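You operate a simulated robot arm through the tools that you are given. There is no shell and no other tool.

The job below is to be done with a simulated two-armed robot. You get a single attempt, and the scene is never put back.

TASK
Seal the cream card's open bearing and put it in the white tray.
Fine: In the green press: cream slider in, lever down and up, slider back out. Where these are worked on the way, their far stop is far enough and under half their travel is too little: cream slider.

Only the result counts: the job must be done as asked and must still hold three seconds after the hand-in. Knocking over, shifting, dropping, spilling or breaking anything else fails it. A push-on lid holds only when it is set on centred and level and pressed home; a screw cap is set on level and turned clockwise until tight.

THE ROBOT
Two 7-joint arms with fingered hands on one trunk that stands fixed in place. Base frame: the origin is at the foot of the trunk, x ahead of it, y to its left, z up; the work surface is at about z = 800. Lengths are in mm, angles in degrees, forces in N, time in s.
The left shoulder is at [52, 174, 1093], the right one opposite. With the tool pointing down near the work surface each hand reaches from about 300 to 740 mm from the base axis, measured 20 degrees to its own side. Payload 3.8 kg a hand.
The tool frame of a hand sits at the grasp point between the pads (the TCP): z along the fingers, y along the line on which they close. The tips reach 26 mm beyond it. The gripper opens to 132 mm; its body begins 73 mm behind the TCP. The gripper is a hand of 3 fingers: y runs from the thumb to the fingers, the wrist lies at [0, 0, -224] in the tool frame, and closing takes about 1.5 s.
Orientation is that of the tool frame in the base frame, as [roll, pitch, yaw] about the fixed x, y, z axes, in that order (R = Rz(yaw) Ry(pitch) Rx(roll)). With the fingers straight down and closing along the base's y, the tool's x points along the base's -x, its y along +y and its z along -z.

THE INTERFACE
- The arms move only by the tool move_arm. It takes "left_plan", "right_plan" or both (then of equal length, played together; a hand with none holds still); each is text: rows parted by semicolons, each of 6 numbers parted by spaces: the shift along the base's x, y, z in m, then the turn, a rotation vector about the base's x, y, z in degrees. In form: dx dy dz rx ry rz; .... A call has 1 to 20 rows; each row shifts and turns the commanded pose from where the row before left it. "left_hand" and "right_hand" are, for a hand that has rows, the finger opening in m, from 0 to 0.132, set as the call begins (left out, the last holds). Each row takes 0.2 s and may step no farther than 50 mm and 8.6 degrees from the row before; otherwise, or with a gripper value out of range, the whole call is refused. Where a pose cannot be reached the arm comes as near as it can. A force on the tool above 40 N (or 10 N above the force at the start of the call, whichever is more), or a blocked arm, ends the call early, and 0.2 s more pass. Each finger travels about 108 mm/s and halts on what it meets, pressing with about 23 N; the grip force reading is that of the motor and also rises with nothing between the fingers. The clock runs only during rows and for 0.2 s after the last one: add rows that do not move to give the fingers time. It gives the time, the measured TCP pose, the force on the tool (base axes), the opening and the grip force at its end, in the units of the frame above (readings bear some noise), with the torque about the TCP (base axes, N m) and any sound that the robot's microphone picked up.
- Cameras (640 x 400 px; columns grow to the right, rows downward): "scene" is now at [188.3, -0.2, 999.9]; the picture's right is [0.00, -1.00, 0.00], its down [-0.05, -0.00, -1.00] and it looks along [1.00, 0.00, -0.05] (base axes); focal length 214 px, centre (320, 200). "left" rides on the left gripper at [-62, 3, -92] in its tool frame; the picture's right is [-0.05, -1.00, 0.00], its down [0.83, -0.04, -0.56] and it looks along [0.55, -0.03, 0.83] (tool axes); focal length 230 px, centre (320, 200). "right" rides on the right gripper at [61, 3, -92] in its tool frame; the picture's right is [-0.05, 1.00, 0.00], its down [-0.83, -0.04, -0.55] and it looks along [-0.55, -0.03, 0.83] (tool axes); focal length 230 px, centre (320, 200).
- camera(camera): a new picture of that camera. The clock stands still meanwhile.
- lift_body(by): moves the trunk up (or, below 0, down) by that many mm; the arms and the scene camera ride with it, the base frame stays. It gives what a move gives, with no picture.
- finger_targets(finger1, finger2, thumb_bend, hand): sets how far each is bent, from 0 (flat) to 1 (curled in); at 0.3 the hand is open as for a grip, at 0.7 the pads meet at the TCP. One left out holds its place. A second passes; each finger stops where it meets its share of the squeeze, and holds until it gets a number again. A gripper value or a shape takes the hand back. It gives what a move gives, with no picture; readings hold the bend of each and the force on the fingers (four entries, about 0 where the hand has none), thumb and palm.
- preshape(shape, hand): the hand has 3 fingers and takes this shape, open, in about a second: jaw (thumb against the fingers, like two jaws); tri (thumb and two fingers); tip (a fingertip pinch); poke (one finger out to press); point (the index stretched); flat (the hand flat); cup (the hand cupped); fist (a fist). The gripper value then closes the fingers along that shape, each until it touches; the sizes above hold for jaw. It gives what a move gives, with no picture.
- pan_tilt(pan, tilt): turns the head with the scene camera to pan (to the left, within 60 degrees either way) and tilt (down, from -29 to 69), counted from straight ahead of the robot (the tilt from the chest, where the trunk bows). It gives what a move gives.
- probe_pixels(camera, pixels): for up to 12 pixels [column, row] of the newest picture of that camera ("zoom" is the newest enlarged one), the place [x, y, z] in the base frame of the surface seen there, good to about 2 mm. The clock stands still meanwhile.
- enlarge(camera, box): a new picture of the part [left, top, right, bottom] of that camera's present view, enlarged. The clock stands still meanwhile.
- close_job(): hands the job in; it is judged then, once.

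Open the grippers and draw the arms clear of the work before you hand the job in, unless the task says otherwise.

The tools are called after "Emit:" as name(argument=value, ...) on one line, values as JSON. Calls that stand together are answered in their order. move_arm: Moves the arms, as the interface text tells. Its arguments: {"type":"object","properties":{"left_plan":{"type":"string"},"left_hand":{"type":"number"},"right_plan":{"type":"string"},"right_hand":{"type":"number"}},"required":[]} The other tools are called the same way: lift_body (by) moves the trunk up or down; preshape (shape, hand) gives the hand a shape; finger_targets (finger1, finger2, thumb_bend, hand) moves the fingers one by one; pan_tilt (pan, tilt) turns the head that bears the scene camera; camera (camera) takes a picture; probe_pixels (camera, pixels) gives the place of the surface under pixels of a picture; enlarge (camera, box) takes an enlarged picture of a part of a camera's view; close_job () hands the job in.

At the start:

```text
clock: 0.0
left_tool_pos: [553.3, 254.2, 1126.2]
left_tcp_rot: [-180.0, 0.0, -180.0]
left_force: [0.6, 0.7, -0.4]
left_wrist_torque: [-0.01, -0.02, 0.01]
left_grip_width: 131.9
left_grip_force: 0.1
left_shape: jaw
left_bend: [0.3, 0.3, 0.3]
left_finger forces: [0.0, 0.0, 0.1, 0.0, 0.0, 0.0]
right_tool_pos: [480.7, -160.0, 1084.6]
right_tcp_rot: [-180.0, 0.2, 179.9]
right_force: [-0.3, 0.1, 0.8]
right_wrist_torque: [-0.01, -0.02, 0.0]
right_grip_width: 131.9
right_grip_force: 0.1
right_shape: jaw
right_bend: [0.3, 0.3, 0.3]
right_finger forces: [0.0, 0.0, 0.0, 0.0, 0.0, 0.1]
trunk travel left (down, up): [-400.0, 82.0]
head pan, tilt (commanded): [0.2, 3.0]
```

scene: 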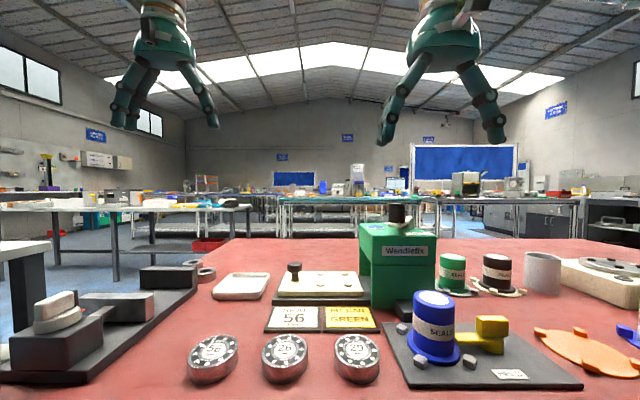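
right: 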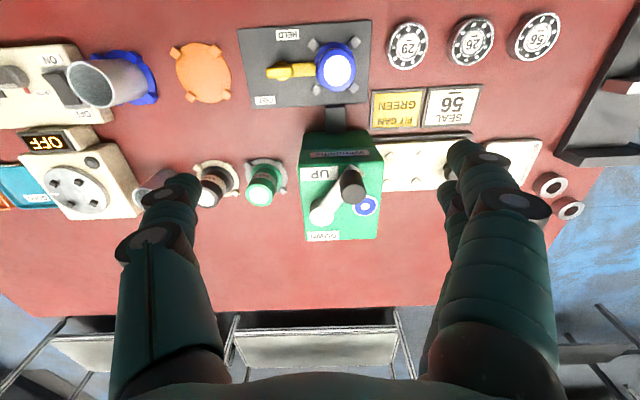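
left: 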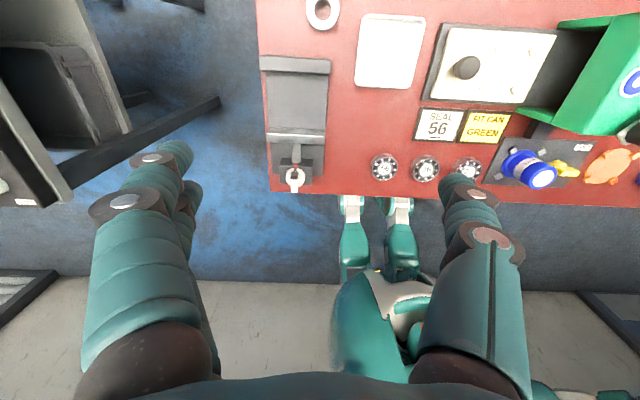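

I start by looking at the scene: cards near (295,318) and (350,318), bearings in front, green press at (400,265). I tilt the head down for a better view.

Emit:
pan_tilt(pan=0, tilt=35)

Emit:
camera(camera="scene")

Emit:
enlarge(camera="right", box=[220, 0, 620, 250])

Emit:
enlarge(camera="left", box=[250, 0, 640, 210])

```text
clock: 1.0
left_tool_pos: [553.1, 253.4, 1125.2]
left_tcp_rot: [-180.0, 0.0, 180.0]
left_force: [-0.4, -0.5, -0.5]
left_wrist_torque: [0.01, 0.01, -0.04]
left_grip_width: 132.0
left_grip_force: 0.0
left_shape: jaw
left_bend: [0.3, 0.3, 0.3]
left_finger forces: [0.1, 0.0, 0.0, 0.0, 0.1, 0.0]
right_tool_pos: [481.1, -160.0, 1085.2]
right_tcp_rot: [-179.9, 0.2, 180.0]
right_force: [0.0, 0.7, -1.0]
right_wrist_torque: [-0.01, -0.02, -0.03]
right_grip_width: 132.1
right_grip_force: 0.1
right_shape: jaw
right_bend: [0.3, 0.3, 0.3]
right_finger forces: [0.0, 0.1, 0.0, 0.1, 0.1, 0.0]
trunk travel left (down, up): [-400.0, 82.0]
head pan, tilt (commanded): [0.0, 35.0]
```

```text
taken
```

scene: 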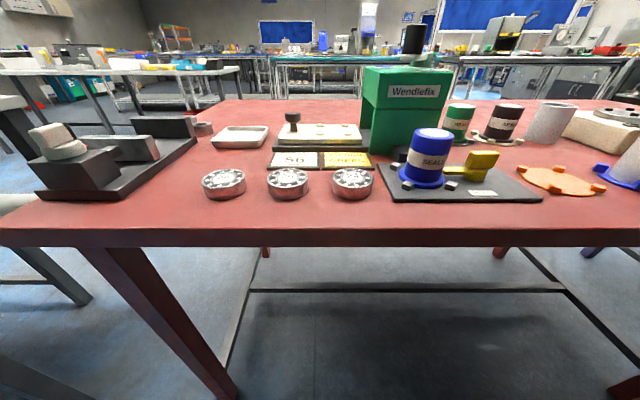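

```text
1.60 times, centred on (420, 125) of right
```

zoom: 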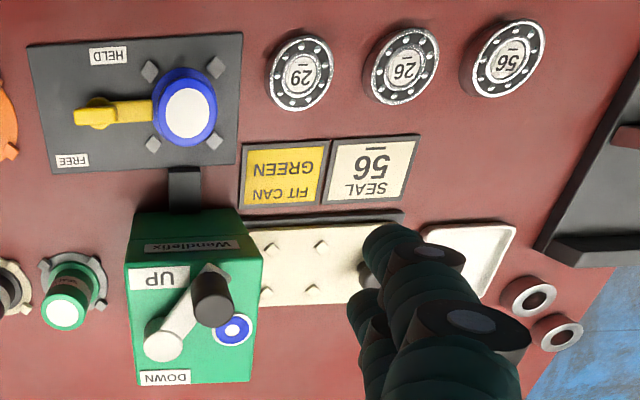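

```text
1.64 times, centred on (445, 105) of left
```

zoom: 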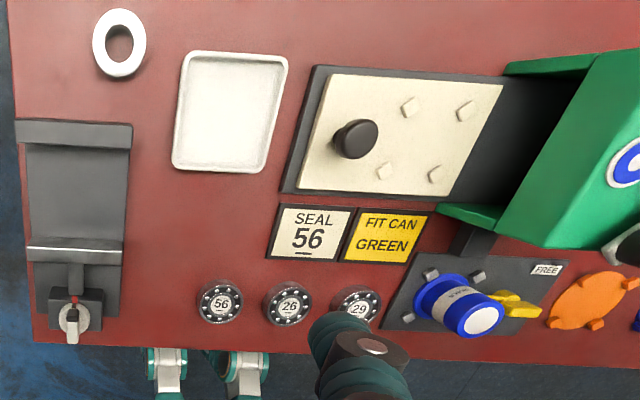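

The pictures show the 56 bearing as the leftmost one and the cream card reading SEAL 56. I enlarge several parts of the scene to read the press and the can mount before moving.

Emit:
enlarge(camera="right", box=[280, 90, 440, 250])

Emit:
enlarge(camera="scene", box=[340, 40, 560, 210])

Emit:
enlarge(camera="scene", box=[190, 100, 390, 210])

Emit:
enlarge(camera="right", box=[0, 20, 300, 240])

```text
2.50 times, centred on (360, 170) of right
```

zoom: 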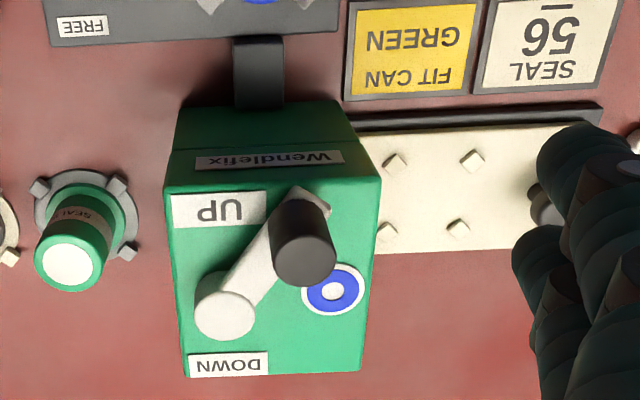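

```text
2.35 times, centred on (450, 125) of scene
```

zoom: 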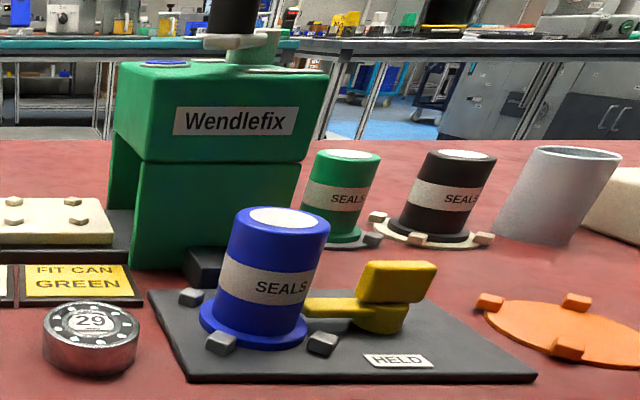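

```text
3.20 times, centred on (290, 155) of scene
```

zoom: 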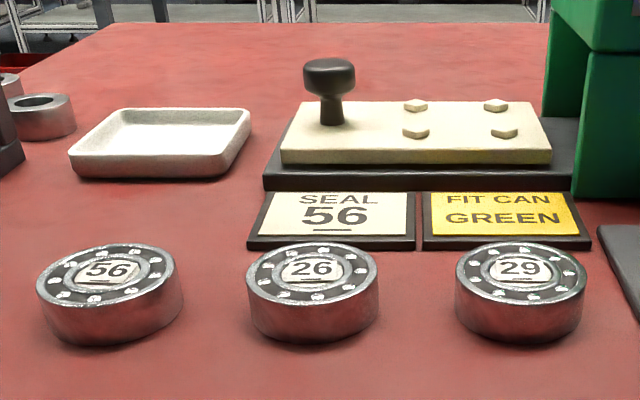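

```text
1.82 times, centred on (150, 130) of right
```

zoom: 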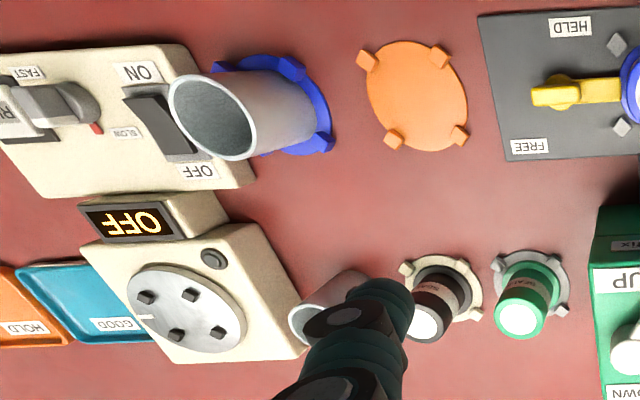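

The bearing marked 56 (underline below) is the leftmost at scene (224,180); the nest pegs are on the cream slider. I zoom again and probe positions of bearing, pegs, knob, tray and press.

Emit:
enlarge(camera="scene", box=[190, 100, 390, 210])

Emit:
probe_pixels(camera="zoom", pixels=[[107, 268], [112, 325], [310, 268], [519, 268], [330, 70], [330, 120], [416, 102], [496, 102], [416, 128], [504, 128], [290, 152], [160, 140]])

Emit:
probe_pixels(camera="zoom", pixels=[[107, 245], [107, 290], [38, 285], [178, 265], [75, 160], [230, 165], [245, 112], [118, 110], [320, 105], [545, 105], [550, 160], [285, 160]])

Emit:
probe_pixels(camera="scene", pixels=[[414, 92], [414, 130], [368, 75], [452, 75], [370, 140], [414, 30], [414, 48], [433, 135], [430, 160], [484, 160], [390, 68], [424, 151]])

```text
3.20 times, centred on (290, 155) of scene
```

zoom: 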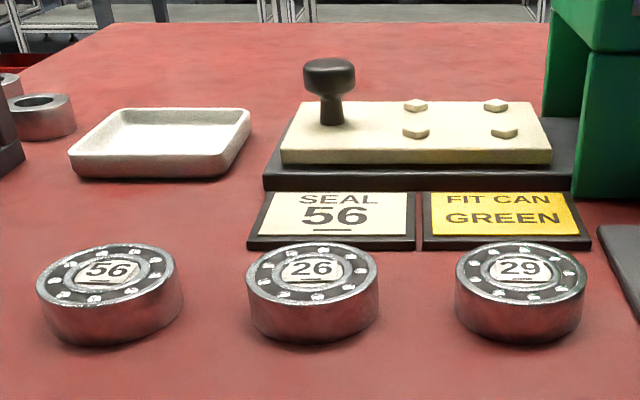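

```text
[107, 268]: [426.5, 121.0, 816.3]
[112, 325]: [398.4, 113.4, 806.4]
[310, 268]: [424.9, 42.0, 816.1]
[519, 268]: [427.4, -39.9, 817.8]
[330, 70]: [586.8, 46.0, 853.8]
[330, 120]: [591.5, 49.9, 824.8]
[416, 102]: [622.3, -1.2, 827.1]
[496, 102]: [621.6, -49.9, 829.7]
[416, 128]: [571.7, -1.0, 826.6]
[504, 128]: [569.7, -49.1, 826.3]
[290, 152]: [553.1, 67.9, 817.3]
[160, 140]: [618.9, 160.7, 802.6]
```

```text
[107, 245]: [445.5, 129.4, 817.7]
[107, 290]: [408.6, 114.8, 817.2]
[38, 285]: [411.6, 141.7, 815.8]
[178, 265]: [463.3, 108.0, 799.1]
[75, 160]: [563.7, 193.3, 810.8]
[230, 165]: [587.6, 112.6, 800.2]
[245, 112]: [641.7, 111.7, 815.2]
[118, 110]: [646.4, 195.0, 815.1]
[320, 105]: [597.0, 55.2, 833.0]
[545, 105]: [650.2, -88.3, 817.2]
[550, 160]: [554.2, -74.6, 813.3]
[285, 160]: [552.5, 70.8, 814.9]
```

```text
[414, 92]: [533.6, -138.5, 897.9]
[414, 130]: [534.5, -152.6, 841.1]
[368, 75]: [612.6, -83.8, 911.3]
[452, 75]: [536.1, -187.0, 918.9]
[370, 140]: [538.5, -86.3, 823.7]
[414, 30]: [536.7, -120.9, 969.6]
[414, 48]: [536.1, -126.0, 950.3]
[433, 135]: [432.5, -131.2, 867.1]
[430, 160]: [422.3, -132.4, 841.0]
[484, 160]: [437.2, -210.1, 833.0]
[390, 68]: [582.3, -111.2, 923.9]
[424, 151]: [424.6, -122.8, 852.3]
```

Nest pegs lie at about (571..622, -1..-50), the knob at (589,48). I take a fresh right picture and probe the lever parts on top of the press.

Emit:
enlarge(camera="right", box=[280, 120, 400, 250])

Emit:
camera(camera="right")

Emit:
probe_pixels(camera="right", pixels=[[322, 213], [337, 201], [351, 178], [351, 194], [366, 205], [318, 174], [322, 236], [306, 232], [378, 158], [372, 236], [305, 166], [368, 205]])

```text
3.08 times, centred on (340, 185) of right
```

zoom: 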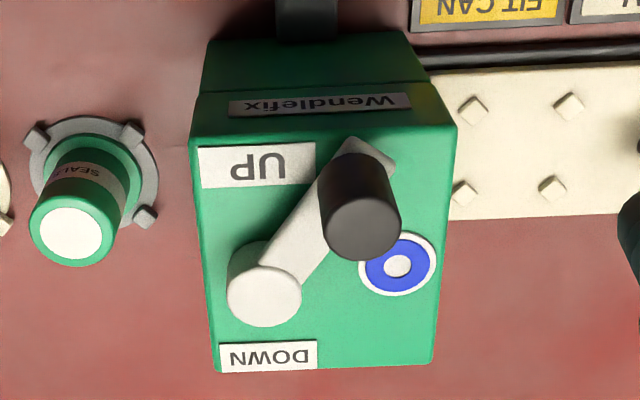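

```text
taken
```

right: 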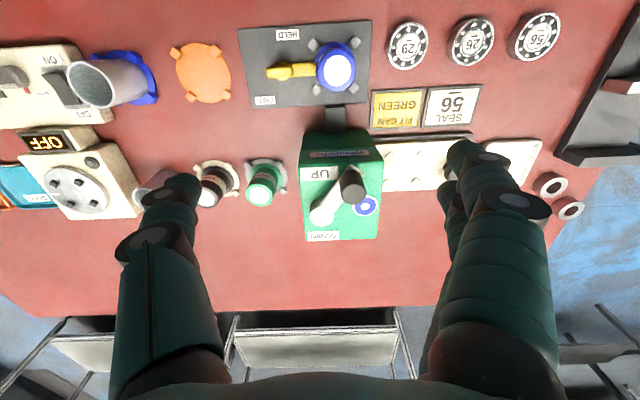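

```text
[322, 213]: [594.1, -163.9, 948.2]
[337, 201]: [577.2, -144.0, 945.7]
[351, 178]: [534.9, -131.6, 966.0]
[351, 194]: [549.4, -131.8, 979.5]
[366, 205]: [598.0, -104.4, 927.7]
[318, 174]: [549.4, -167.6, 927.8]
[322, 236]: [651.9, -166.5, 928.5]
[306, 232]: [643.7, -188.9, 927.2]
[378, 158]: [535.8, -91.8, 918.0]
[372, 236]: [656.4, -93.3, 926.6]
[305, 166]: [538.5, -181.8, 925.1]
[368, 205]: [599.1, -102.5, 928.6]
```

Lever pivot is near (592,-164), its knob near (550,-130) top z 980, on the UP side. I swing the left hand over bearing 56 with a +90° yaw so the fingers close along x, staying high.

Emit:
move_arm(left_plan="-0.0115 -0.0121 -0.0115 0 0 8.1818; -0.0115 -0.0121 -0.0115 0 0 8.1818; -0.0115 -0.0121 -0.0115 0 0 8.1818; -0.0115 -0.0121 -0.0115 0 0 8.1818; -0.0115 -0.0121 -0.0115 0 0 8.1818; -0.0115 -0.0121 -0.0115 0 0 8.1818; -0.0115 -0.0121 -0.0115 0 0 8.1818; -0.0115 -0.0121 -0.0115 0 0 8.1818; -0.0115 -0.0121 -0.0115 0 0 8.1818; -0.0115 -0.0121 -0.0115 0 0 8.1818; -0.0115 -0.0121 -0.0115 0 0 8.1818")

Emit:
camera(camera="left")

Emit:
camera(camera="scene")

```text
clock: 3.4
left_tool_pos: [428.2, 120.6, 998.6]
left_tcp_rot: [-179.8, -0.1, -89.9]
left_force: [-0.7, 0.9, -0.6]
left_wrist_torque: [-0.02, 0.04, -0.01]
left_grip_width: 131.9
left_grip_force: 0.1
left_shape: jaw
left_bend: [0.3, 0.3, 0.3]
left_finger forces: [0.0, 0.0, 0.1, 0.0, 0.0, 0.0]
right_tool_pos: [479.7, -159.5, 1085.1]
right_tcp_rot: [-180.0, 0.1, 180.0]
right_force: [0.1, 0.4, -0.2]
right_wrist_torque: [-0.01, -0.04, 0.01]
right_grip_width: 131.8
right_grip_force: 0.0
right_shape: jaw
right_bend: [0.3, 0.3, 0.3]
right_finger forces: [0.1, 0.0, 0.0, 0.0, 0.0, 0.0]
trunk travel left (down, up): [-400.0, 82.0]
head pan, tilt (commanded): [0.0, 35.0]
```

```text
taken
```

left: 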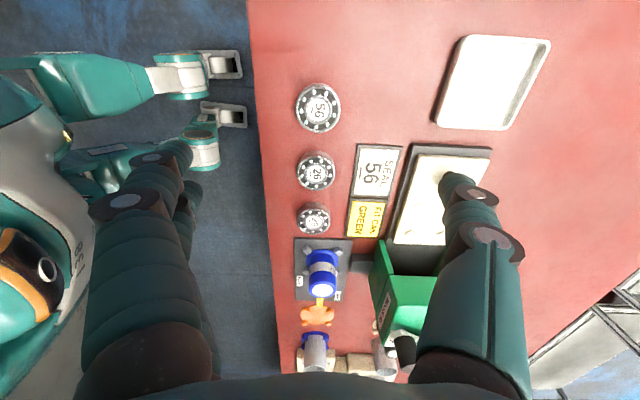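

```text
taken
```

scene: 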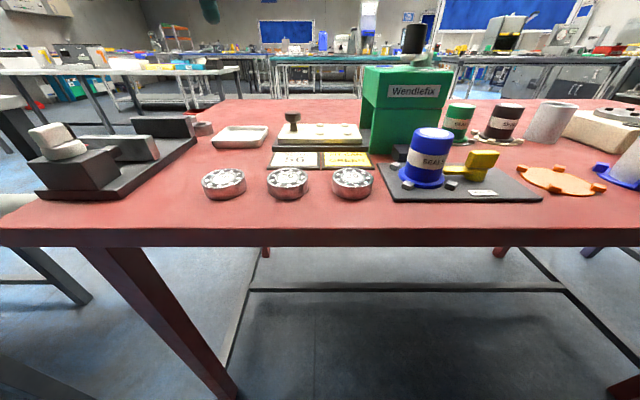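

The left view shows bearing 56 at (319,107); I probe its centre and edges for a precise position and size, along with table, tray and plate points.

Emit:
enlarge(camera="left", box=[270, 70, 390, 150])

Emit:
probe_pixels(camera="left", pixels=[[319, 107], [297, 106], [339, 106], [319, 86], [319, 127], [460, 40], [546, 42], [507, 125], [437, 122], [490, 85], [425, 200], [410, 165]])

```text
5.00 times, centred on (330, 110) of left
```

zoom: 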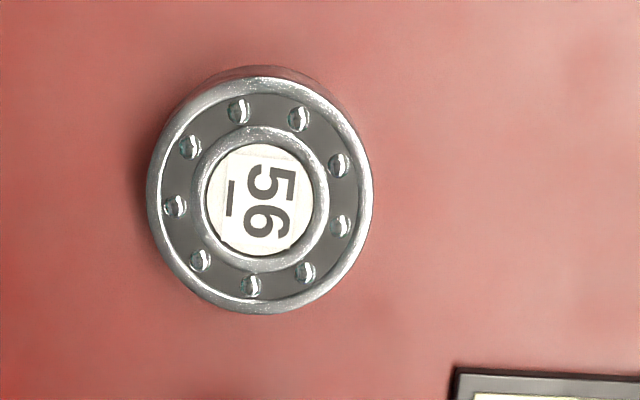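

```text
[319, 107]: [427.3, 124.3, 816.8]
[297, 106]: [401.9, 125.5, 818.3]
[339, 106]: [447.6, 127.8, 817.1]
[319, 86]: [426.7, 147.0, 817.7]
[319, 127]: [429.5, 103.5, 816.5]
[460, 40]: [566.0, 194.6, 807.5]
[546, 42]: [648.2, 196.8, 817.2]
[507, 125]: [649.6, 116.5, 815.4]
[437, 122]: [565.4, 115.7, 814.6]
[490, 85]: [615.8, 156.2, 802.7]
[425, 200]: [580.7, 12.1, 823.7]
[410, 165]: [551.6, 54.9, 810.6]
```

Bearing 56 is centred near (426,122), 50 mm across, top at z 817. I narrow the opening to 90 mm and lower to about z 870 for a check.

Emit:
move_arm(left_plan="0 0 0 0 0 0; -0.001 0.0012 -0.025 0 0 0; 0 0 -0.035 0 0 0; 0 0 -0.035 0 0 0; 0 0 -0.034 0 0 0; 0 0 0 0 0 0", left_hand=0.09)

Emit:
camera(camera="left")

Emit:
camera(camera="scene")

```text
clock: 4.8
left_tool_pos: [424.8, 121.2, 869.9]
left_tcp_rot: [-179.9, 0.0, -90.0]
left_force: [0.1, 0.5, 0.2]
left_wrist_torque: [0.03, 0.04, 0.0]
left_grip_width: 90.6
left_grip_force: 0.0
left_shape: jaw
left_bend: [0.68, 0.68, 0.65]
left_finger forces: [0.0, 0.1, 0.1, 0.0, 0.1, 0.1]
right_tool_pos: [481.5, -160.3, 1084.1]
right_tcp_rot: [-180.0, 0.1, -180.0]
right_force: [-0.1, -0.5, 0.3]
right_wrist_torque: [0.01, 0.05, 0.01]
right_grip_width: 132.0
right_grip_force: 0.0
right_shape: jaw
right_bend: [0.3, 0.3, 0.3]
right_finger forces: [0.1, 0.1, 0.0, 0.0, 0.1, 0.1]
trunk travel left (down, up): [-400.0, 82.0]
head pan, tilt (commanded): [0.0, 35.0]
```

```text
taken
```

left: 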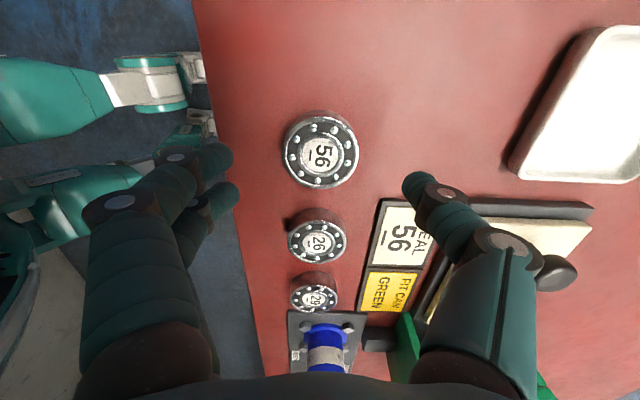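

```text
taken
```

scene: 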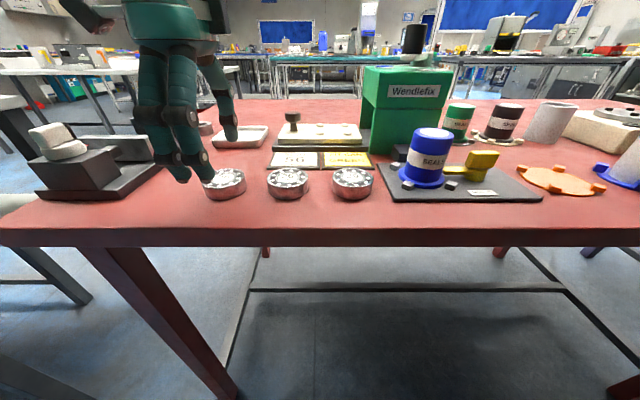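

The bearing appears centred between thumb (430,190) and fingers (220,170). I zoom and probe the bearing edges again at this closer range.

Emit:
enlarge(camera="left", box=[240, 90, 400, 210])

Emit:
probe_pixels(camera="left", pixels=[[320, 153], [288, 152], [352, 152], [320, 124], [318, 182], [232, 160], [236, 195], [408, 185], [219, 165], [228, 200]])

```text
3.33 times, centred on (320, 150) of left
```

zoom: 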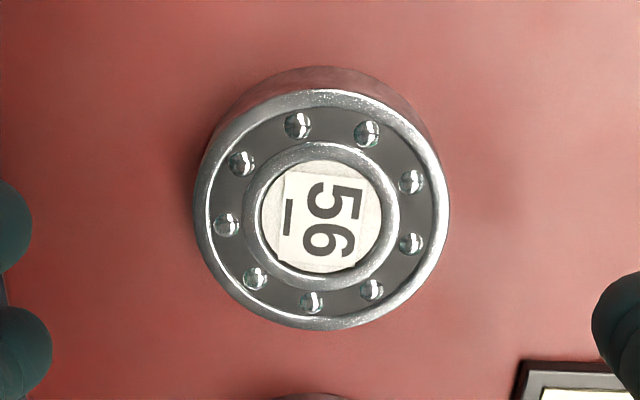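

```text
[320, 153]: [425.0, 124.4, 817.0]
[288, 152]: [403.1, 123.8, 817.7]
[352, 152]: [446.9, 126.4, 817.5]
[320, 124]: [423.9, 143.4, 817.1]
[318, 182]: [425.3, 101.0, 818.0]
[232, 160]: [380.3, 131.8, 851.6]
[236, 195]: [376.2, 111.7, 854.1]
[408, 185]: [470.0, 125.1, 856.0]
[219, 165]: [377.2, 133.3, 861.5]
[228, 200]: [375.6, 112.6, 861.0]
```

Bearing centre reads (425.3,122.8) and the hand is centred to within about 1 mm. I lower 35 mm so the tips hold the upper part of the bearing, then close.

Emit:
move_arm(left_plan="0 0.0005 -0.012 0 0 0; 0 0 -0.012 0 0 0; 0 0 -0.011 0 0 0; 0 0 0 0 0 0")

Emit:
camera(camera="scene")

Emit:
enlarge(camera="scene", box=[150, 120, 310, 220])

```text
clock: 5.8
left_tool_pos: [425.3, 122.7, 835.6]
left_tcp_rot: [-179.9, 0.0, -90.0]
left_force: [-0.2, 0.1, -0.3]
left_wrist_torque: [-0.01, 0.01, -0.03]
left_grip_width: 90.3
left_grip_force: 0.0
left_shape: jaw
left_bend: [0.68, 0.68, 0.65]
left_finger forces: [0.1, 0.1, 0.1, 0.0, 0.0, 0.0]
right_tool_pos: [482.4, -159.6, 1086.1]
right_tcp_rot: [-179.9, 0.1, -179.9]
right_force: [0.2, -0.3, -0.1]
right_wrist_torque: [0.0, 0.0, -0.03]
right_grip_width: 131.8
right_grip_force: 0.0
right_shape: jaw
right_bend: [0.3, 0.3, 0.3]
right_finger forces: [0.1, 0.0, 0.0, 0.1, 0.0, 0.0]
trunk travel left (down, up): [-400.0, 82.0]
head pan, tilt (commanded): [0.0, 35.0]
```

```text
taken
```

scene: 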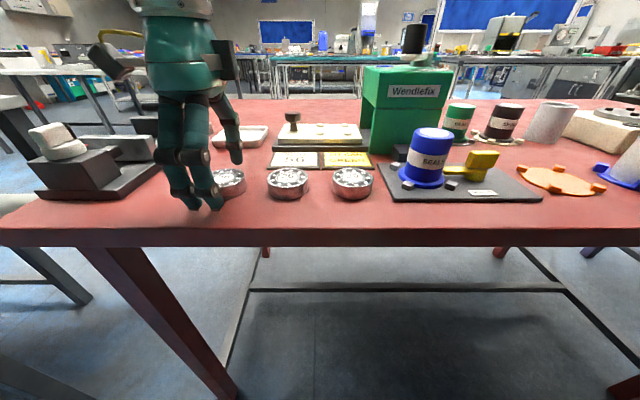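

```text
4.00 times, centred on (230, 170) of scene
```

zoom: 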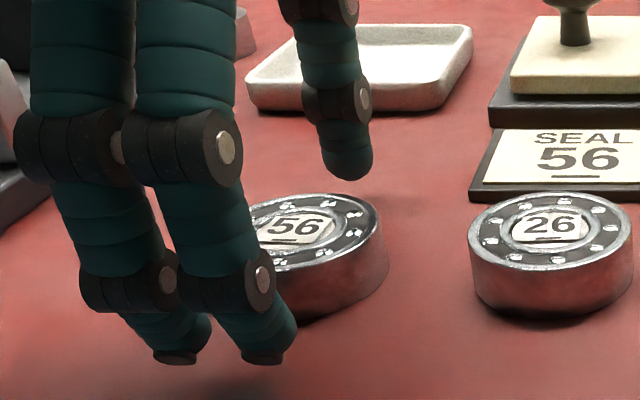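

The tips flank the bearing front and back. I probe the fingertip ends at zoom (262,355), (180,355), (348,172) to know their height.

Emit:
probe_pixels(camera="zoom", pixels=[[262, 352], [180, 352], [348, 170], [262, 362], [280, 330], [340, 250]])

```text
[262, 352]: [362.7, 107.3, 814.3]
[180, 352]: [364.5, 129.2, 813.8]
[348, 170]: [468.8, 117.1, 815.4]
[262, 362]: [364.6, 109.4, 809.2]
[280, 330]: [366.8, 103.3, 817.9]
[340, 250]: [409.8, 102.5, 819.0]
```

Tip ends are at z ≈ 810, a 7 mm overlap with the bearing's top. I close the hand and give it time to settle.

Emit:
move_arm(left_plan="0 0 0 0 0 0; 0 0 0 0 0 0; 0 0 0 0 0 0; 0 0 0 0 0 0; 0 0 0 0 0 0; 0 0 0 0 0 0; 0 0 0 0 0 0; 0 0 0 0 0 0", left_hand=0.03)

Emit:
enlarge(camera="scene", box=[150, 120, 310, 220])

Emit:
camera(camera="left")

```text
clock: 7.6
left_tool_pos: [424.7, 121.6, 835.8]
left_tcp_rot: [-179.9, 0.0, -90.0]
left_force: [-0.1, -0.2, 0.0]
left_wrist_torque: [-0.02, 0.01, -0.02]
left_grip_width: 43.1
left_grip_force: 22.7
left_shape: jaw
left_bend: [0.73, 0.73, 0.7]
left_finger forces: [10.7, 10.1, 0.1, 0.0, 20.6, 0.0]
right_tool_pos: [479.1, -159.6, 1085.1]
right_tcp_rot: [180.0, 0.1, -180.0]
right_force: [0.4, -0.2, 0.1]
right_wrist_torque: [0.03, 0.0, 0.03]
right_grip_width: 131.6
right_grip_force: 0.1
right_shape: jaw
right_bend: [0.3, 0.3, 0.3]
right_finger forces: [0.1, 0.0, 0.0, 0.0, 0.0, 0.0]
trunk travel left (down, up): [-400.0, 82.0]
head pan, tilt (commanded): [0.0, 35.0]
```

```text
4.00 times, centred on (230, 170) of scene
```

zoom: 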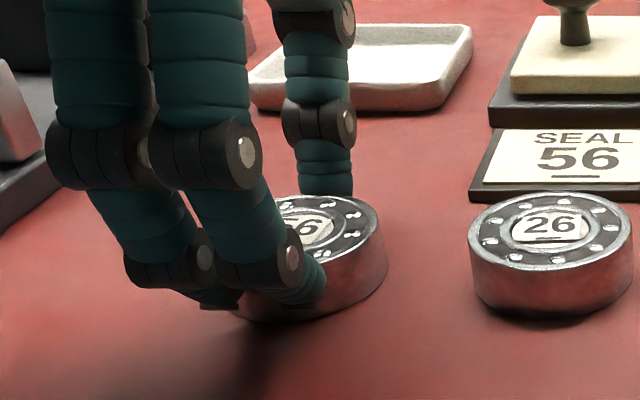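

```text
taken
```

left: 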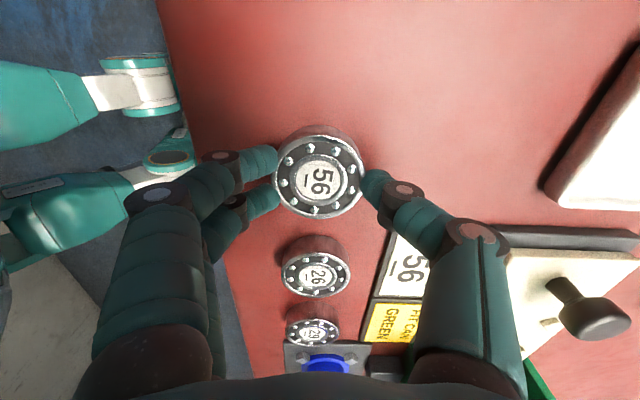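

Forces read about 10.7/10.1 N on the fingers and 20.6 N on the thumb, so it is gripped. I lift gently 60 mm and look.

Emit:
move_arm(left_plan="0 0 0.005 0 0 0; 0 0 0.01 0 0 0; 0 0 0.015 0 0 0; 0 0 0.015 0 0 0; 0 0 0.015 0 0 0; 0 0 0 0 0 0")

Emit:
enlarge(camera="scene", box=[130, 80, 330, 205])

Emit:
camera(camera="left")

```text
clock: 9.0
left_tool_pos: [425.7, 122.4, 895.5]
left_tcp_rot: [-180.0, 0.1, -90.0]
left_force: [-0.3, -0.4, -2.0]
left_wrist_torque: [0.03, -0.01, -0.01]
left_grip_width: 43.2
left_grip_force: 22.4
left_shape: jaw
left_bend: [0.73, 0.73, 0.7]
left_finger forces: [10.8, 10.1, 0.0, 0.0, 20.7, 0.0]
right_tool_pos: [480.4, -159.6, 1084.8]
right_tcp_rot: [-180.0, 0.0, 180.0]
right_force: [0.2, -0.3, 0.0]
right_wrist_torque: [0.03, 0.03, 0.04]
right_grip_width: 131.6
right_grip_force: 0.1
right_shape: jaw
right_bend: [0.3, 0.3, 0.3]
right_finger forces: [0.0, 0.1, 0.0, 0.1, 0.0, 0.0]
trunk travel left (down, up): [-400.0, 82.0]
head pan, tilt (commanded): [0.0, 35.0]
```

```text
3.20 times, centred on (230, 142) of scene
```

zoom: 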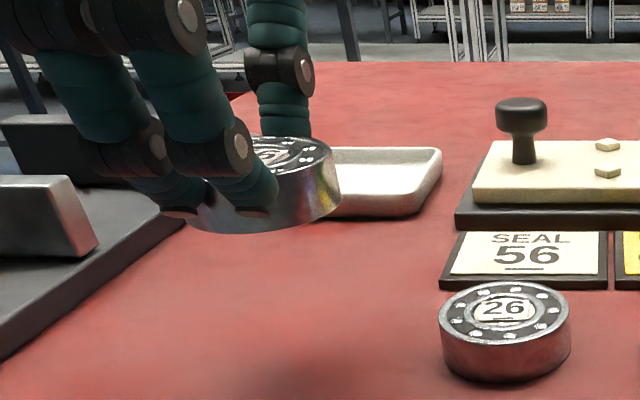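

```text
taken
```

left: 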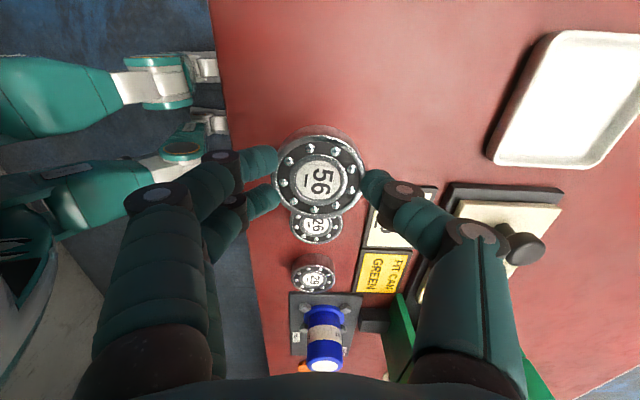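

The bearing came up level (2 N weight) and the others stayed put. I carry it at height to above the nest near (596,-25), while the right arm moves 100 mm aside.

Emit:
move_arm(left_plan="0 0 0.02 0 0 0; 0 0 0.015 0 0 0; 0.021 -0.0184 0 0 0 0; 0.021 -0.0184 0 0 0 0; 0.021 -0.0184 0 0 0 0; 0.021 -0.0184 0 0 0 0; 0.021 -0.0184 0 0 0 0; 0.021 -0.0184 0 0 0 0; 0.021 -0.0184 0 0 0 0; 0.021 -0.0184 0 0 0 0; 0 0 0 0 0 0", right_plan="0 -0.02 0 0 0 0; 0 -0.02 0 0 0 0; 0 -0.02 0 0 0 0; 0 -0.02 0 0 0 0; 0 -0.02 0 0 0 0; 0 0 0 0 0 0; 0 0 0 0 0 0; 0 0 0 0 0 0; 0 0 0 0 0 0; 0 0 0 0 0 0; 0 0 0 0 0 0")

Emit:
camera(camera="left")

Emit:
camera(camera="scene")

Emit:
camera(camera="right")

```text
clock: 11.4
left_tool_pos: [592.3, -25.5, 931.1]
left_tcp_rot: [-179.8, 0.0, -90.1]
left_force: [0.3, 0.2, -1.4]
left_wrist_torque: [0.02, 0.03, 0.02]
left_grip_width: 43.0
left_grip_force: 23.0
left_shape: jaw
left_bend: [0.73, 0.73, 0.7]
left_finger forces: [10.9, 10.4, 0.0, 0.0, 20.6, 0.0]
right_tool_pos: [481.3, -259.1, 1085.3]
right_tcp_rot: [180.0, 0.2, 180.0]
right_force: [-0.6, 0.0, -0.4]
right_wrist_torque: [-0.02, -0.03, 0.02]
right_grip_width: 131.9
right_grip_force: 0.0
right_shape: jaw
right_bend: [0.3, 0.3, 0.3]
right_finger forces: [0.1, 0.0, 0.0, 0.0, 0.0, 0.0]
trunk travel left (down, up): [-400.0, 82.0]
head pan, tilt (commanded): [0.0, 35.0]
```

```text
taken
```

left: 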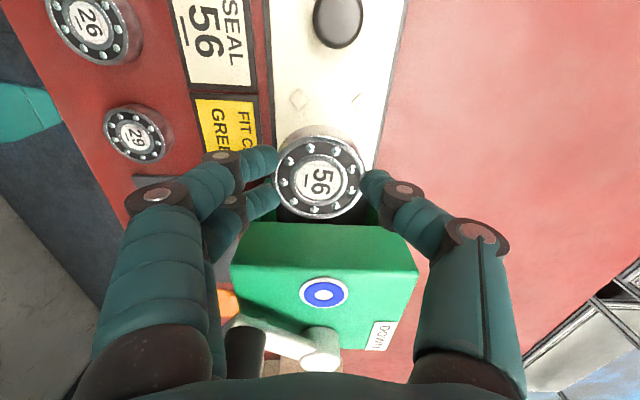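

```text
taken
```

scene: 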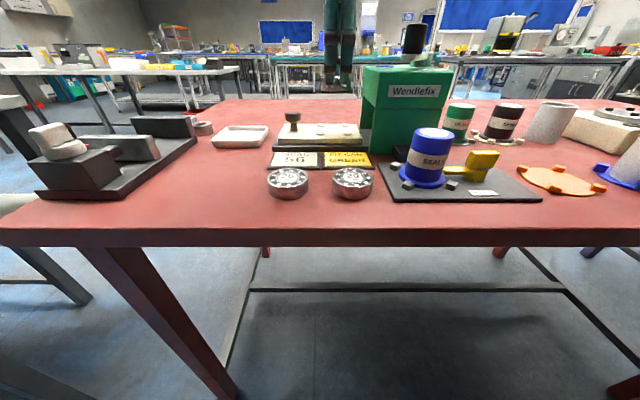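

```text
taken
```

right: 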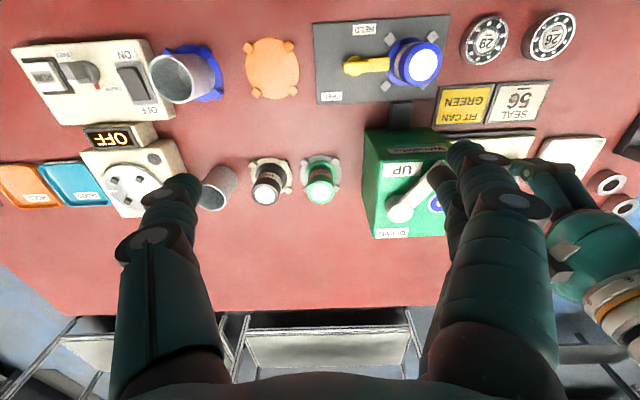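

I see the two nest pegs at (297,99) and (358,98) in the left view. I probe them, the plate, and the held bearing's edges.

Emit:
enlarge(camera="left", box=[240, 60, 400, 240])

Emit:
probe_pixels(camera="left", pixels=[[297, 99], [358, 98], [320, 90], [285, 120], [380, 90], [275, 60], [318, 178], [281, 178], [359, 178], [319, 142], [321, 215], [395, 30]])

```text
2.22 times, centred on (320, 150) of left
```

zoom: 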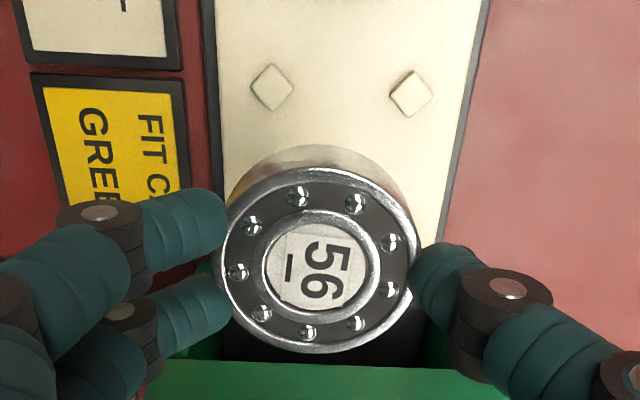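

```text
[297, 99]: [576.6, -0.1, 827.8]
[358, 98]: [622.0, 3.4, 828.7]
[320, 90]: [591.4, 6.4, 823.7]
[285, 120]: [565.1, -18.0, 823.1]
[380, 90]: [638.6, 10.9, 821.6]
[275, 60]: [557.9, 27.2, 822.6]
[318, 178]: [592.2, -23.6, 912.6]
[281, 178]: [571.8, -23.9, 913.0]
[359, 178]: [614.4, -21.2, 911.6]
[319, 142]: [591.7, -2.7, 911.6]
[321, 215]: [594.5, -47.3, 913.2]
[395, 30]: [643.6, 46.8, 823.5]
```

The plate top is at z≈823, peg tops ≈828 and nest centre ≈(599,-25), about 6–7 mm farther in x than the held bearing. I shift +6.5 mm in x and lower to just above the pegs.

Emit:
move_arm(left_plan="0.0065 -0.0005 -0.01 0 0 0; 0 0 -0.018 0 0 0; 0 0 -0.018 0 0 0; 0 0 -0.014 0 0 0; 0 0 0 0 0 0")

Emit:
camera(camera="left")

Emit:
enlarge(camera="scene", box=[260, 60, 420, 180])

Emit:
enlarge(camera="left", box=[240, 60, 400, 240])

```text
clock: 12.6
left_tool_pos: [598.8, -26.6, 870.4]
left_tcp_rot: [-180.0, 0.0, -90.0]
left_force: [0.0, 0.1, -1.8]
left_wrist_torque: [0.0, 0.0, -0.02]
left_grip_width: 42.9
left_grip_force: 23.7
left_shape: jaw
left_bend: [0.73, 0.73, 0.7]
left_finger forces: [10.9, 10.3, 0.0, 0.1, 20.7, 0.0]
right_tool_pos: [481.5, -260.0, 1085.1]
right_tcp_rot: [-179.9, 0.1, -180.0]
right_force: [-0.6, -0.3, -0.3]
right_wrist_torque: [0.01, -0.01, 0.02]
right_grip_width: 131.8
right_grip_force: 0.1
right_shape: jaw
right_bend: [0.3, 0.3, 0.3]
right_finger forces: [0.0, 0.0, 0.1, 0.0, 0.0, 0.0]
trunk travel left (down, up): [-400.0, 82.0]
head pan, tilt (commanded): [0.0, 35.0]
```

```text
taken
```

left: 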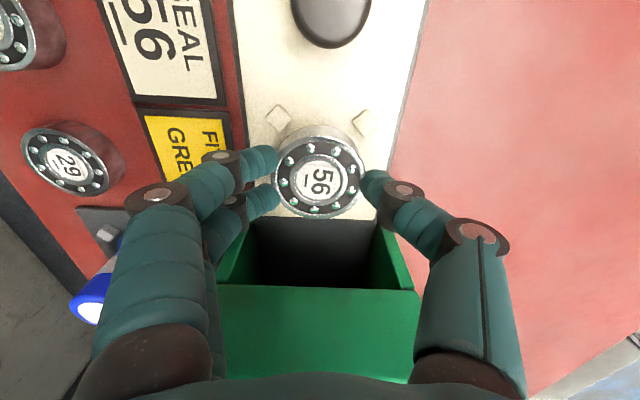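

```text
3.33 times, centred on (340, 120) of scene
```

zoom: 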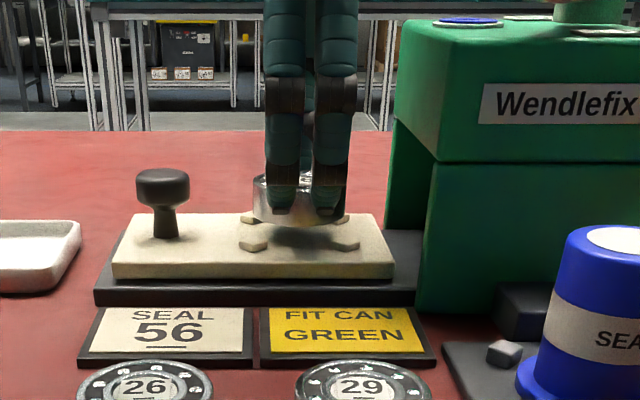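

```text
2.22 times, centred on (320, 150) of left
```

zoom: 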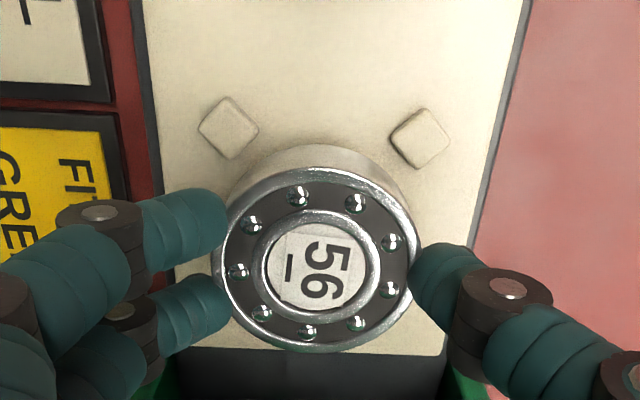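

The held bearing sits 6 mm above the pegs. I probe both visible pegs and the bearing's rim in this same view to compare centres.

Emit:
probe_pixels(camera="left", pixels=[[279, 117], [365, 121], [320, 176], [285, 176], [355, 176], [319, 145], [319, 210], [320, 130], [270, 117], [288, 117], [356, 121], [374, 121]])

Emit:
probe_pixels(camera="zoom", pixels=[[229, 98], [229, 157], [420, 108], [420, 168], [199, 128], [258, 128], [390, 138], [450, 138], [150, 340], [440, 345], [320, 240]])

```text
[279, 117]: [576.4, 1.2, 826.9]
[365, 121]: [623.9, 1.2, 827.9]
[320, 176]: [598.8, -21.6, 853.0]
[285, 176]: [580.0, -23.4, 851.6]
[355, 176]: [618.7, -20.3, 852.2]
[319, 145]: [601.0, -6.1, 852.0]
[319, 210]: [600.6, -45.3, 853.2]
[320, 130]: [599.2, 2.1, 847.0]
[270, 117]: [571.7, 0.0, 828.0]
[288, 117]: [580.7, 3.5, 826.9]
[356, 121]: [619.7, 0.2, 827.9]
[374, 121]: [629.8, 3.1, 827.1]
```

```text
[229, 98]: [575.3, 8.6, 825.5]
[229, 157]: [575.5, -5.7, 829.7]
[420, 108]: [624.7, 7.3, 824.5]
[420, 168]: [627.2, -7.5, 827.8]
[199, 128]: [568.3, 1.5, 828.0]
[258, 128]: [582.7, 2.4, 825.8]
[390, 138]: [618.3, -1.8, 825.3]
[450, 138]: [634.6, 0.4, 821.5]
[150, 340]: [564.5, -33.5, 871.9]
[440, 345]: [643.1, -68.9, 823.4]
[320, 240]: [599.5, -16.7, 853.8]
```

The nest centre reads (600.4,-23.7) against the bearing's (599.4,-25.4). I correct by (+1,+1.5) mm and lower 12 mm in small steps while watching force.

Emit:
move_arm(left_plan="0.001 0.0015 0 0 0 0; 0 0 -0.004 0 0 0; 0 0 -0.003 0 0 0; 0 0 -0.003 0 0 0; 0 0 -0.0015 0 0 0; 0 0 0 0 0 0")

Emit:
enlarge(camera="scene", box=[260, 60, 420, 180])

Emit:
enlarge(camera="left", box=[240, 60, 400, 240])

```text
clock: 14.0
left_tool_pos: [600.3, -24.5, 857.5]
left_tcp_rot: [-180.0, 0.0, -90.0]
left_force: [-0.1, -0.4, -1.7]
left_wrist_torque: [-0.03, 0.0, 0.02]
left_grip_width: 42.7
left_grip_force: 23.1
left_shape: jaw
left_bend: [0.73, 0.73, 0.7]
left_finger forces: [10.8, 10.4, 0.0, 0.0, 20.7, 0.0]
right_tool_pos: [481.4, -259.4, 1085.0]
right_tcp_rot: [180.0, 0.1, 180.0]
right_force: [0.3, -0.4, 0.0]
right_wrist_torque: [0.01, 0.01, 0.04]
right_grip_width: 131.8
right_grip_force: 0.2
right_shape: jaw
right_bend: [0.3, 0.3, 0.3]
right_finger forces: [0.0, 0.0, 0.0, 0.0, 0.0, 0.1]
trunk travel left (down, up): [-400.0, 82.0]
head pan, tilt (commanded): [0.0, 35.0]
```

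```text
3.33 times, centred on (340, 120) of scene
```

zoom: 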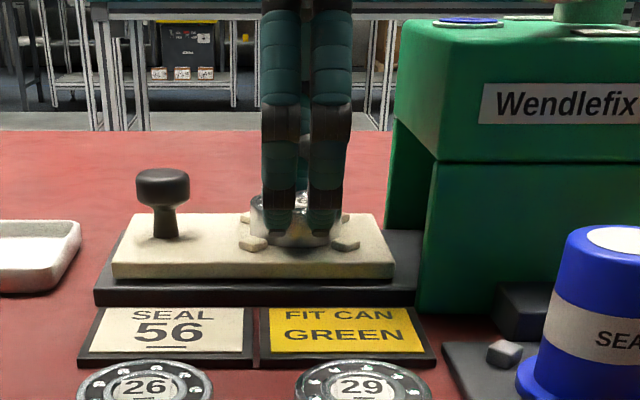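

```text
2.22 times, centred on (320, 150) of left
```

zoom: 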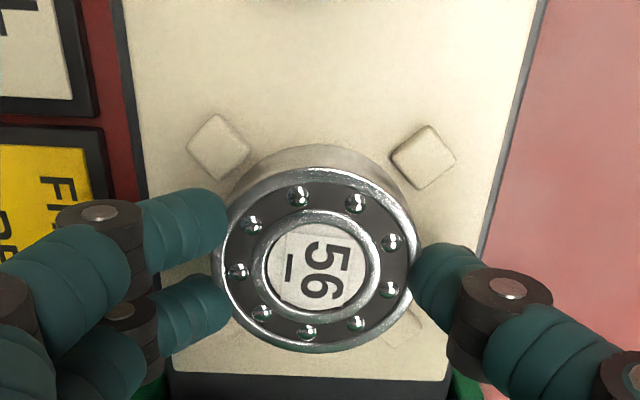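

Force still reads only the weight (-1.7 N), so no contact yet. I go down a further 2 mm in 1 mm steps.

Emit:
move_arm(left_plan="0 0 -0.001 0 0 0; 0 0 -0.001 0 0 0; 0 0 0 0 0 0")

Emit:
enlarge(camera="scene", box=[300, 90, 380, 140])

```text
clock: 14.8
left_tool_pos: [601.2, -24.8, 857.5]
left_tcp_rot: [-179.9, 0.0, -90.0]
left_force: [0.4, 0.0, 3.2]
left_wrist_torque: [0.01, 0.03, -0.04]
left_grip_width: 43.1
left_grip_force: 22.9
left_shape: jaw
left_bend: [0.74, 0.74, 0.7]
left_finger forces: [11.4, 10.7, 0.0, 0.0, 21.8, 0.0]
right_tool_pos: [481.0, -259.8, 1086.3]
right_tcp_rot: [180.0, 0.1, -180.0]
right_force: [-0.5, 0.0, 0.5]
right_wrist_torque: [0.02, -0.03, 0.01]
right_grip_width: 131.9
right_grip_force: 0.0
right_shape: jaw
right_bend: [0.3, 0.3, 0.3]
right_finger forces: [0.0, 0.1, 0.0, 0.1, 0.1, 0.0]
trunk travel left (down, up): [-400.0, 82.0]
head pan, tilt (commanded): [0.0, 35.0]
```

```text
8.00 times, centred on (340, 115) of scene
```

zoom: 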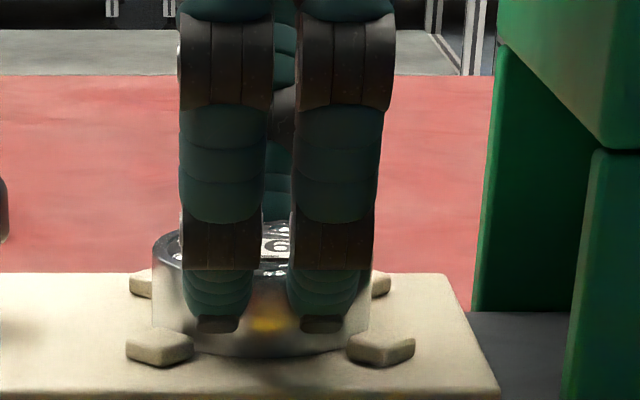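

Contact reads +3.2 N and the bearing sits flat between the pegs. I open the fingers a little to release, then rise straight up.

Emit:
move_arm(left_plan="0 0 0 0 0 0; 0 0 0 0 0 0; 0 0 0 0 0 0; 0 0 0 0 0 0; 0 0 0 0 0 0", left_hand=0.08)

Emit:
enlarge(camera="scene", box=[300, 90, 380, 140])

Emit:
camera(camera="left")

```text
clock: 16.0
left_tool_pos: [600.9, -24.3, 856.1]
left_tcp_rot: [-179.9, 0.0, -90.0]
left_force: [0.3, 0.0, 0.6]
left_wrist_torque: [-0.04, 0.01, -0.02]
left_grip_width: 79.3
left_grip_force: 0.1
left_shape: jaw
left_bend: [0.71, 0.71, 0.71]
left_finger forces: [0.1, 0.0, 0.1, 0.0, 0.0, 0.0]
right_tool_pos: [481.7, -259.3, 1084.3]
right_tcp_rot: [-179.9, 0.1, 180.0]
right_force: [-0.7, 0.1, 0.2]
right_wrist_torque: [0.03, 0.0, -0.01]
right_grip_width: 131.9
right_grip_force: 0.1
right_shape: jaw
right_bend: [0.3, 0.3, 0.3]
right_finger forces: [0.0, 0.0, 0.0, 0.1, 0.0, 0.1]
trunk travel left (down, up): [-400.0, 82.0]
head pan, tilt (commanded): [0.0, 35.0]
```

```text
8.00 times, centred on (340, 115) of scene
```

zoom: 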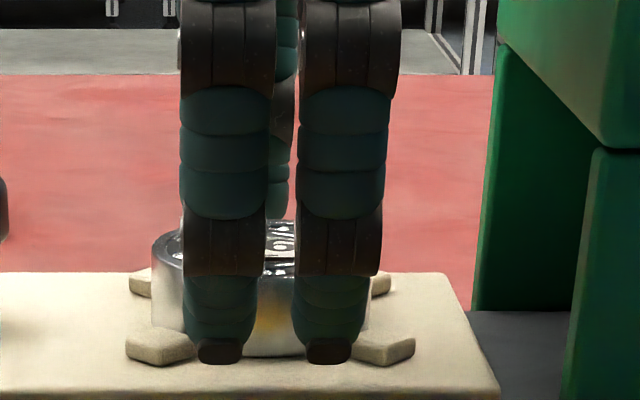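

```text
taken
```

left: 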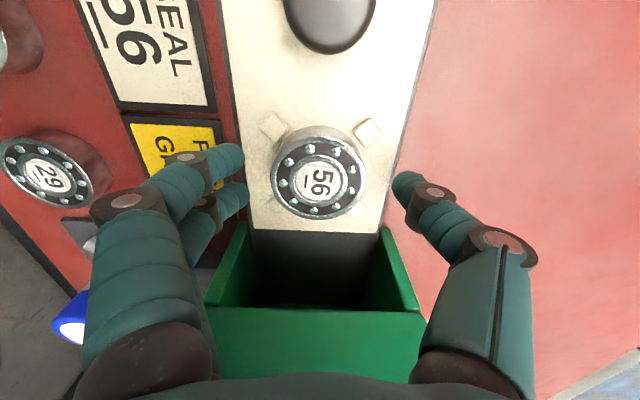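

Released cleanly: bearing 56 stands in the nest at (318,180). I raise the left hand 75 mm and move it over toward the slider knob.

Emit:
move_arm(left_plan="0 0 0.005 0 0 0; 0 0 0.01 0 0 0; 0 0 0.02 0 0 0; 0 0 0.03 0 0 0; 0 0 0.03 0 0 0; -0.002 0.03 0.02 0 0 0; -0.002 0.03 0 0 0 0; -0.002 0.012 0 0 0 0; 0 0 0 0 0 0")

Emit:
camera(camera="left")

Emit:
enlarge(camera="scene", box=[260, 90, 400, 170])

```text
clock: 18.0
left_tool_pos: [594.8, 47.3, 972.2]
left_tcp_rot: [-180.0, 0.0, -89.9]
left_force: [-0.4, 0.5, 0.2]
left_wrist_torque: [-0.02, 0.01, 0.02]
left_grip_width: 79.6
left_grip_force: 0.1
left_shape: jaw
left_bend: [0.71, 0.71, 0.71]
left_finger forces: [0.1, 0.1, 0.0, 0.0, 0.0, 0.0]
right_tool_pos: [481.0, -258.9, 1085.3]
right_tcp_rot: [180.0, 0.1, 179.9]
right_force: [0.6, -0.4, 0.1]
right_wrist_torque: [0.01, -0.01, 0.01]
right_grip_width: 131.8
right_grip_force: 0.0
right_shape: jaw
right_bend: [0.3, 0.3, 0.3]
right_finger forces: [0.0, 0.0, 0.0, 0.0, 0.0, 0.0]
trunk travel left (down, up): [-400.0, 82.0]
head pan, tilt (commanded): [0.0, 35.0]
```

```text
taken
```

left: 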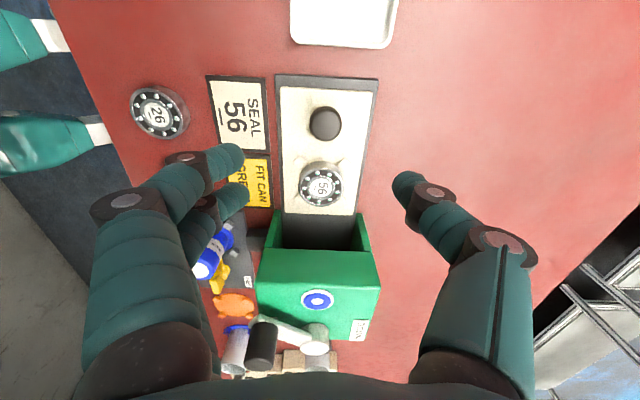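

```text
4.57 times, centred on (330, 130) of scene
```

zoom: 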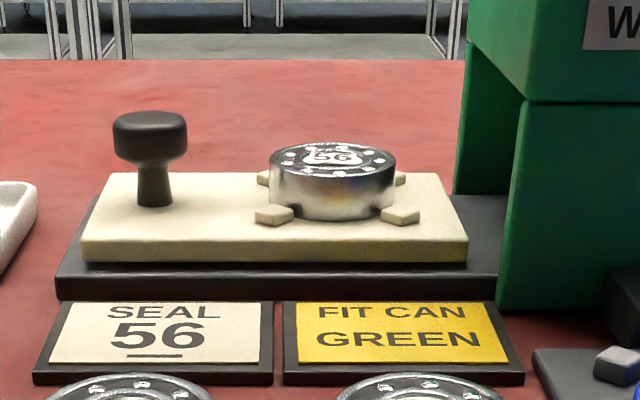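

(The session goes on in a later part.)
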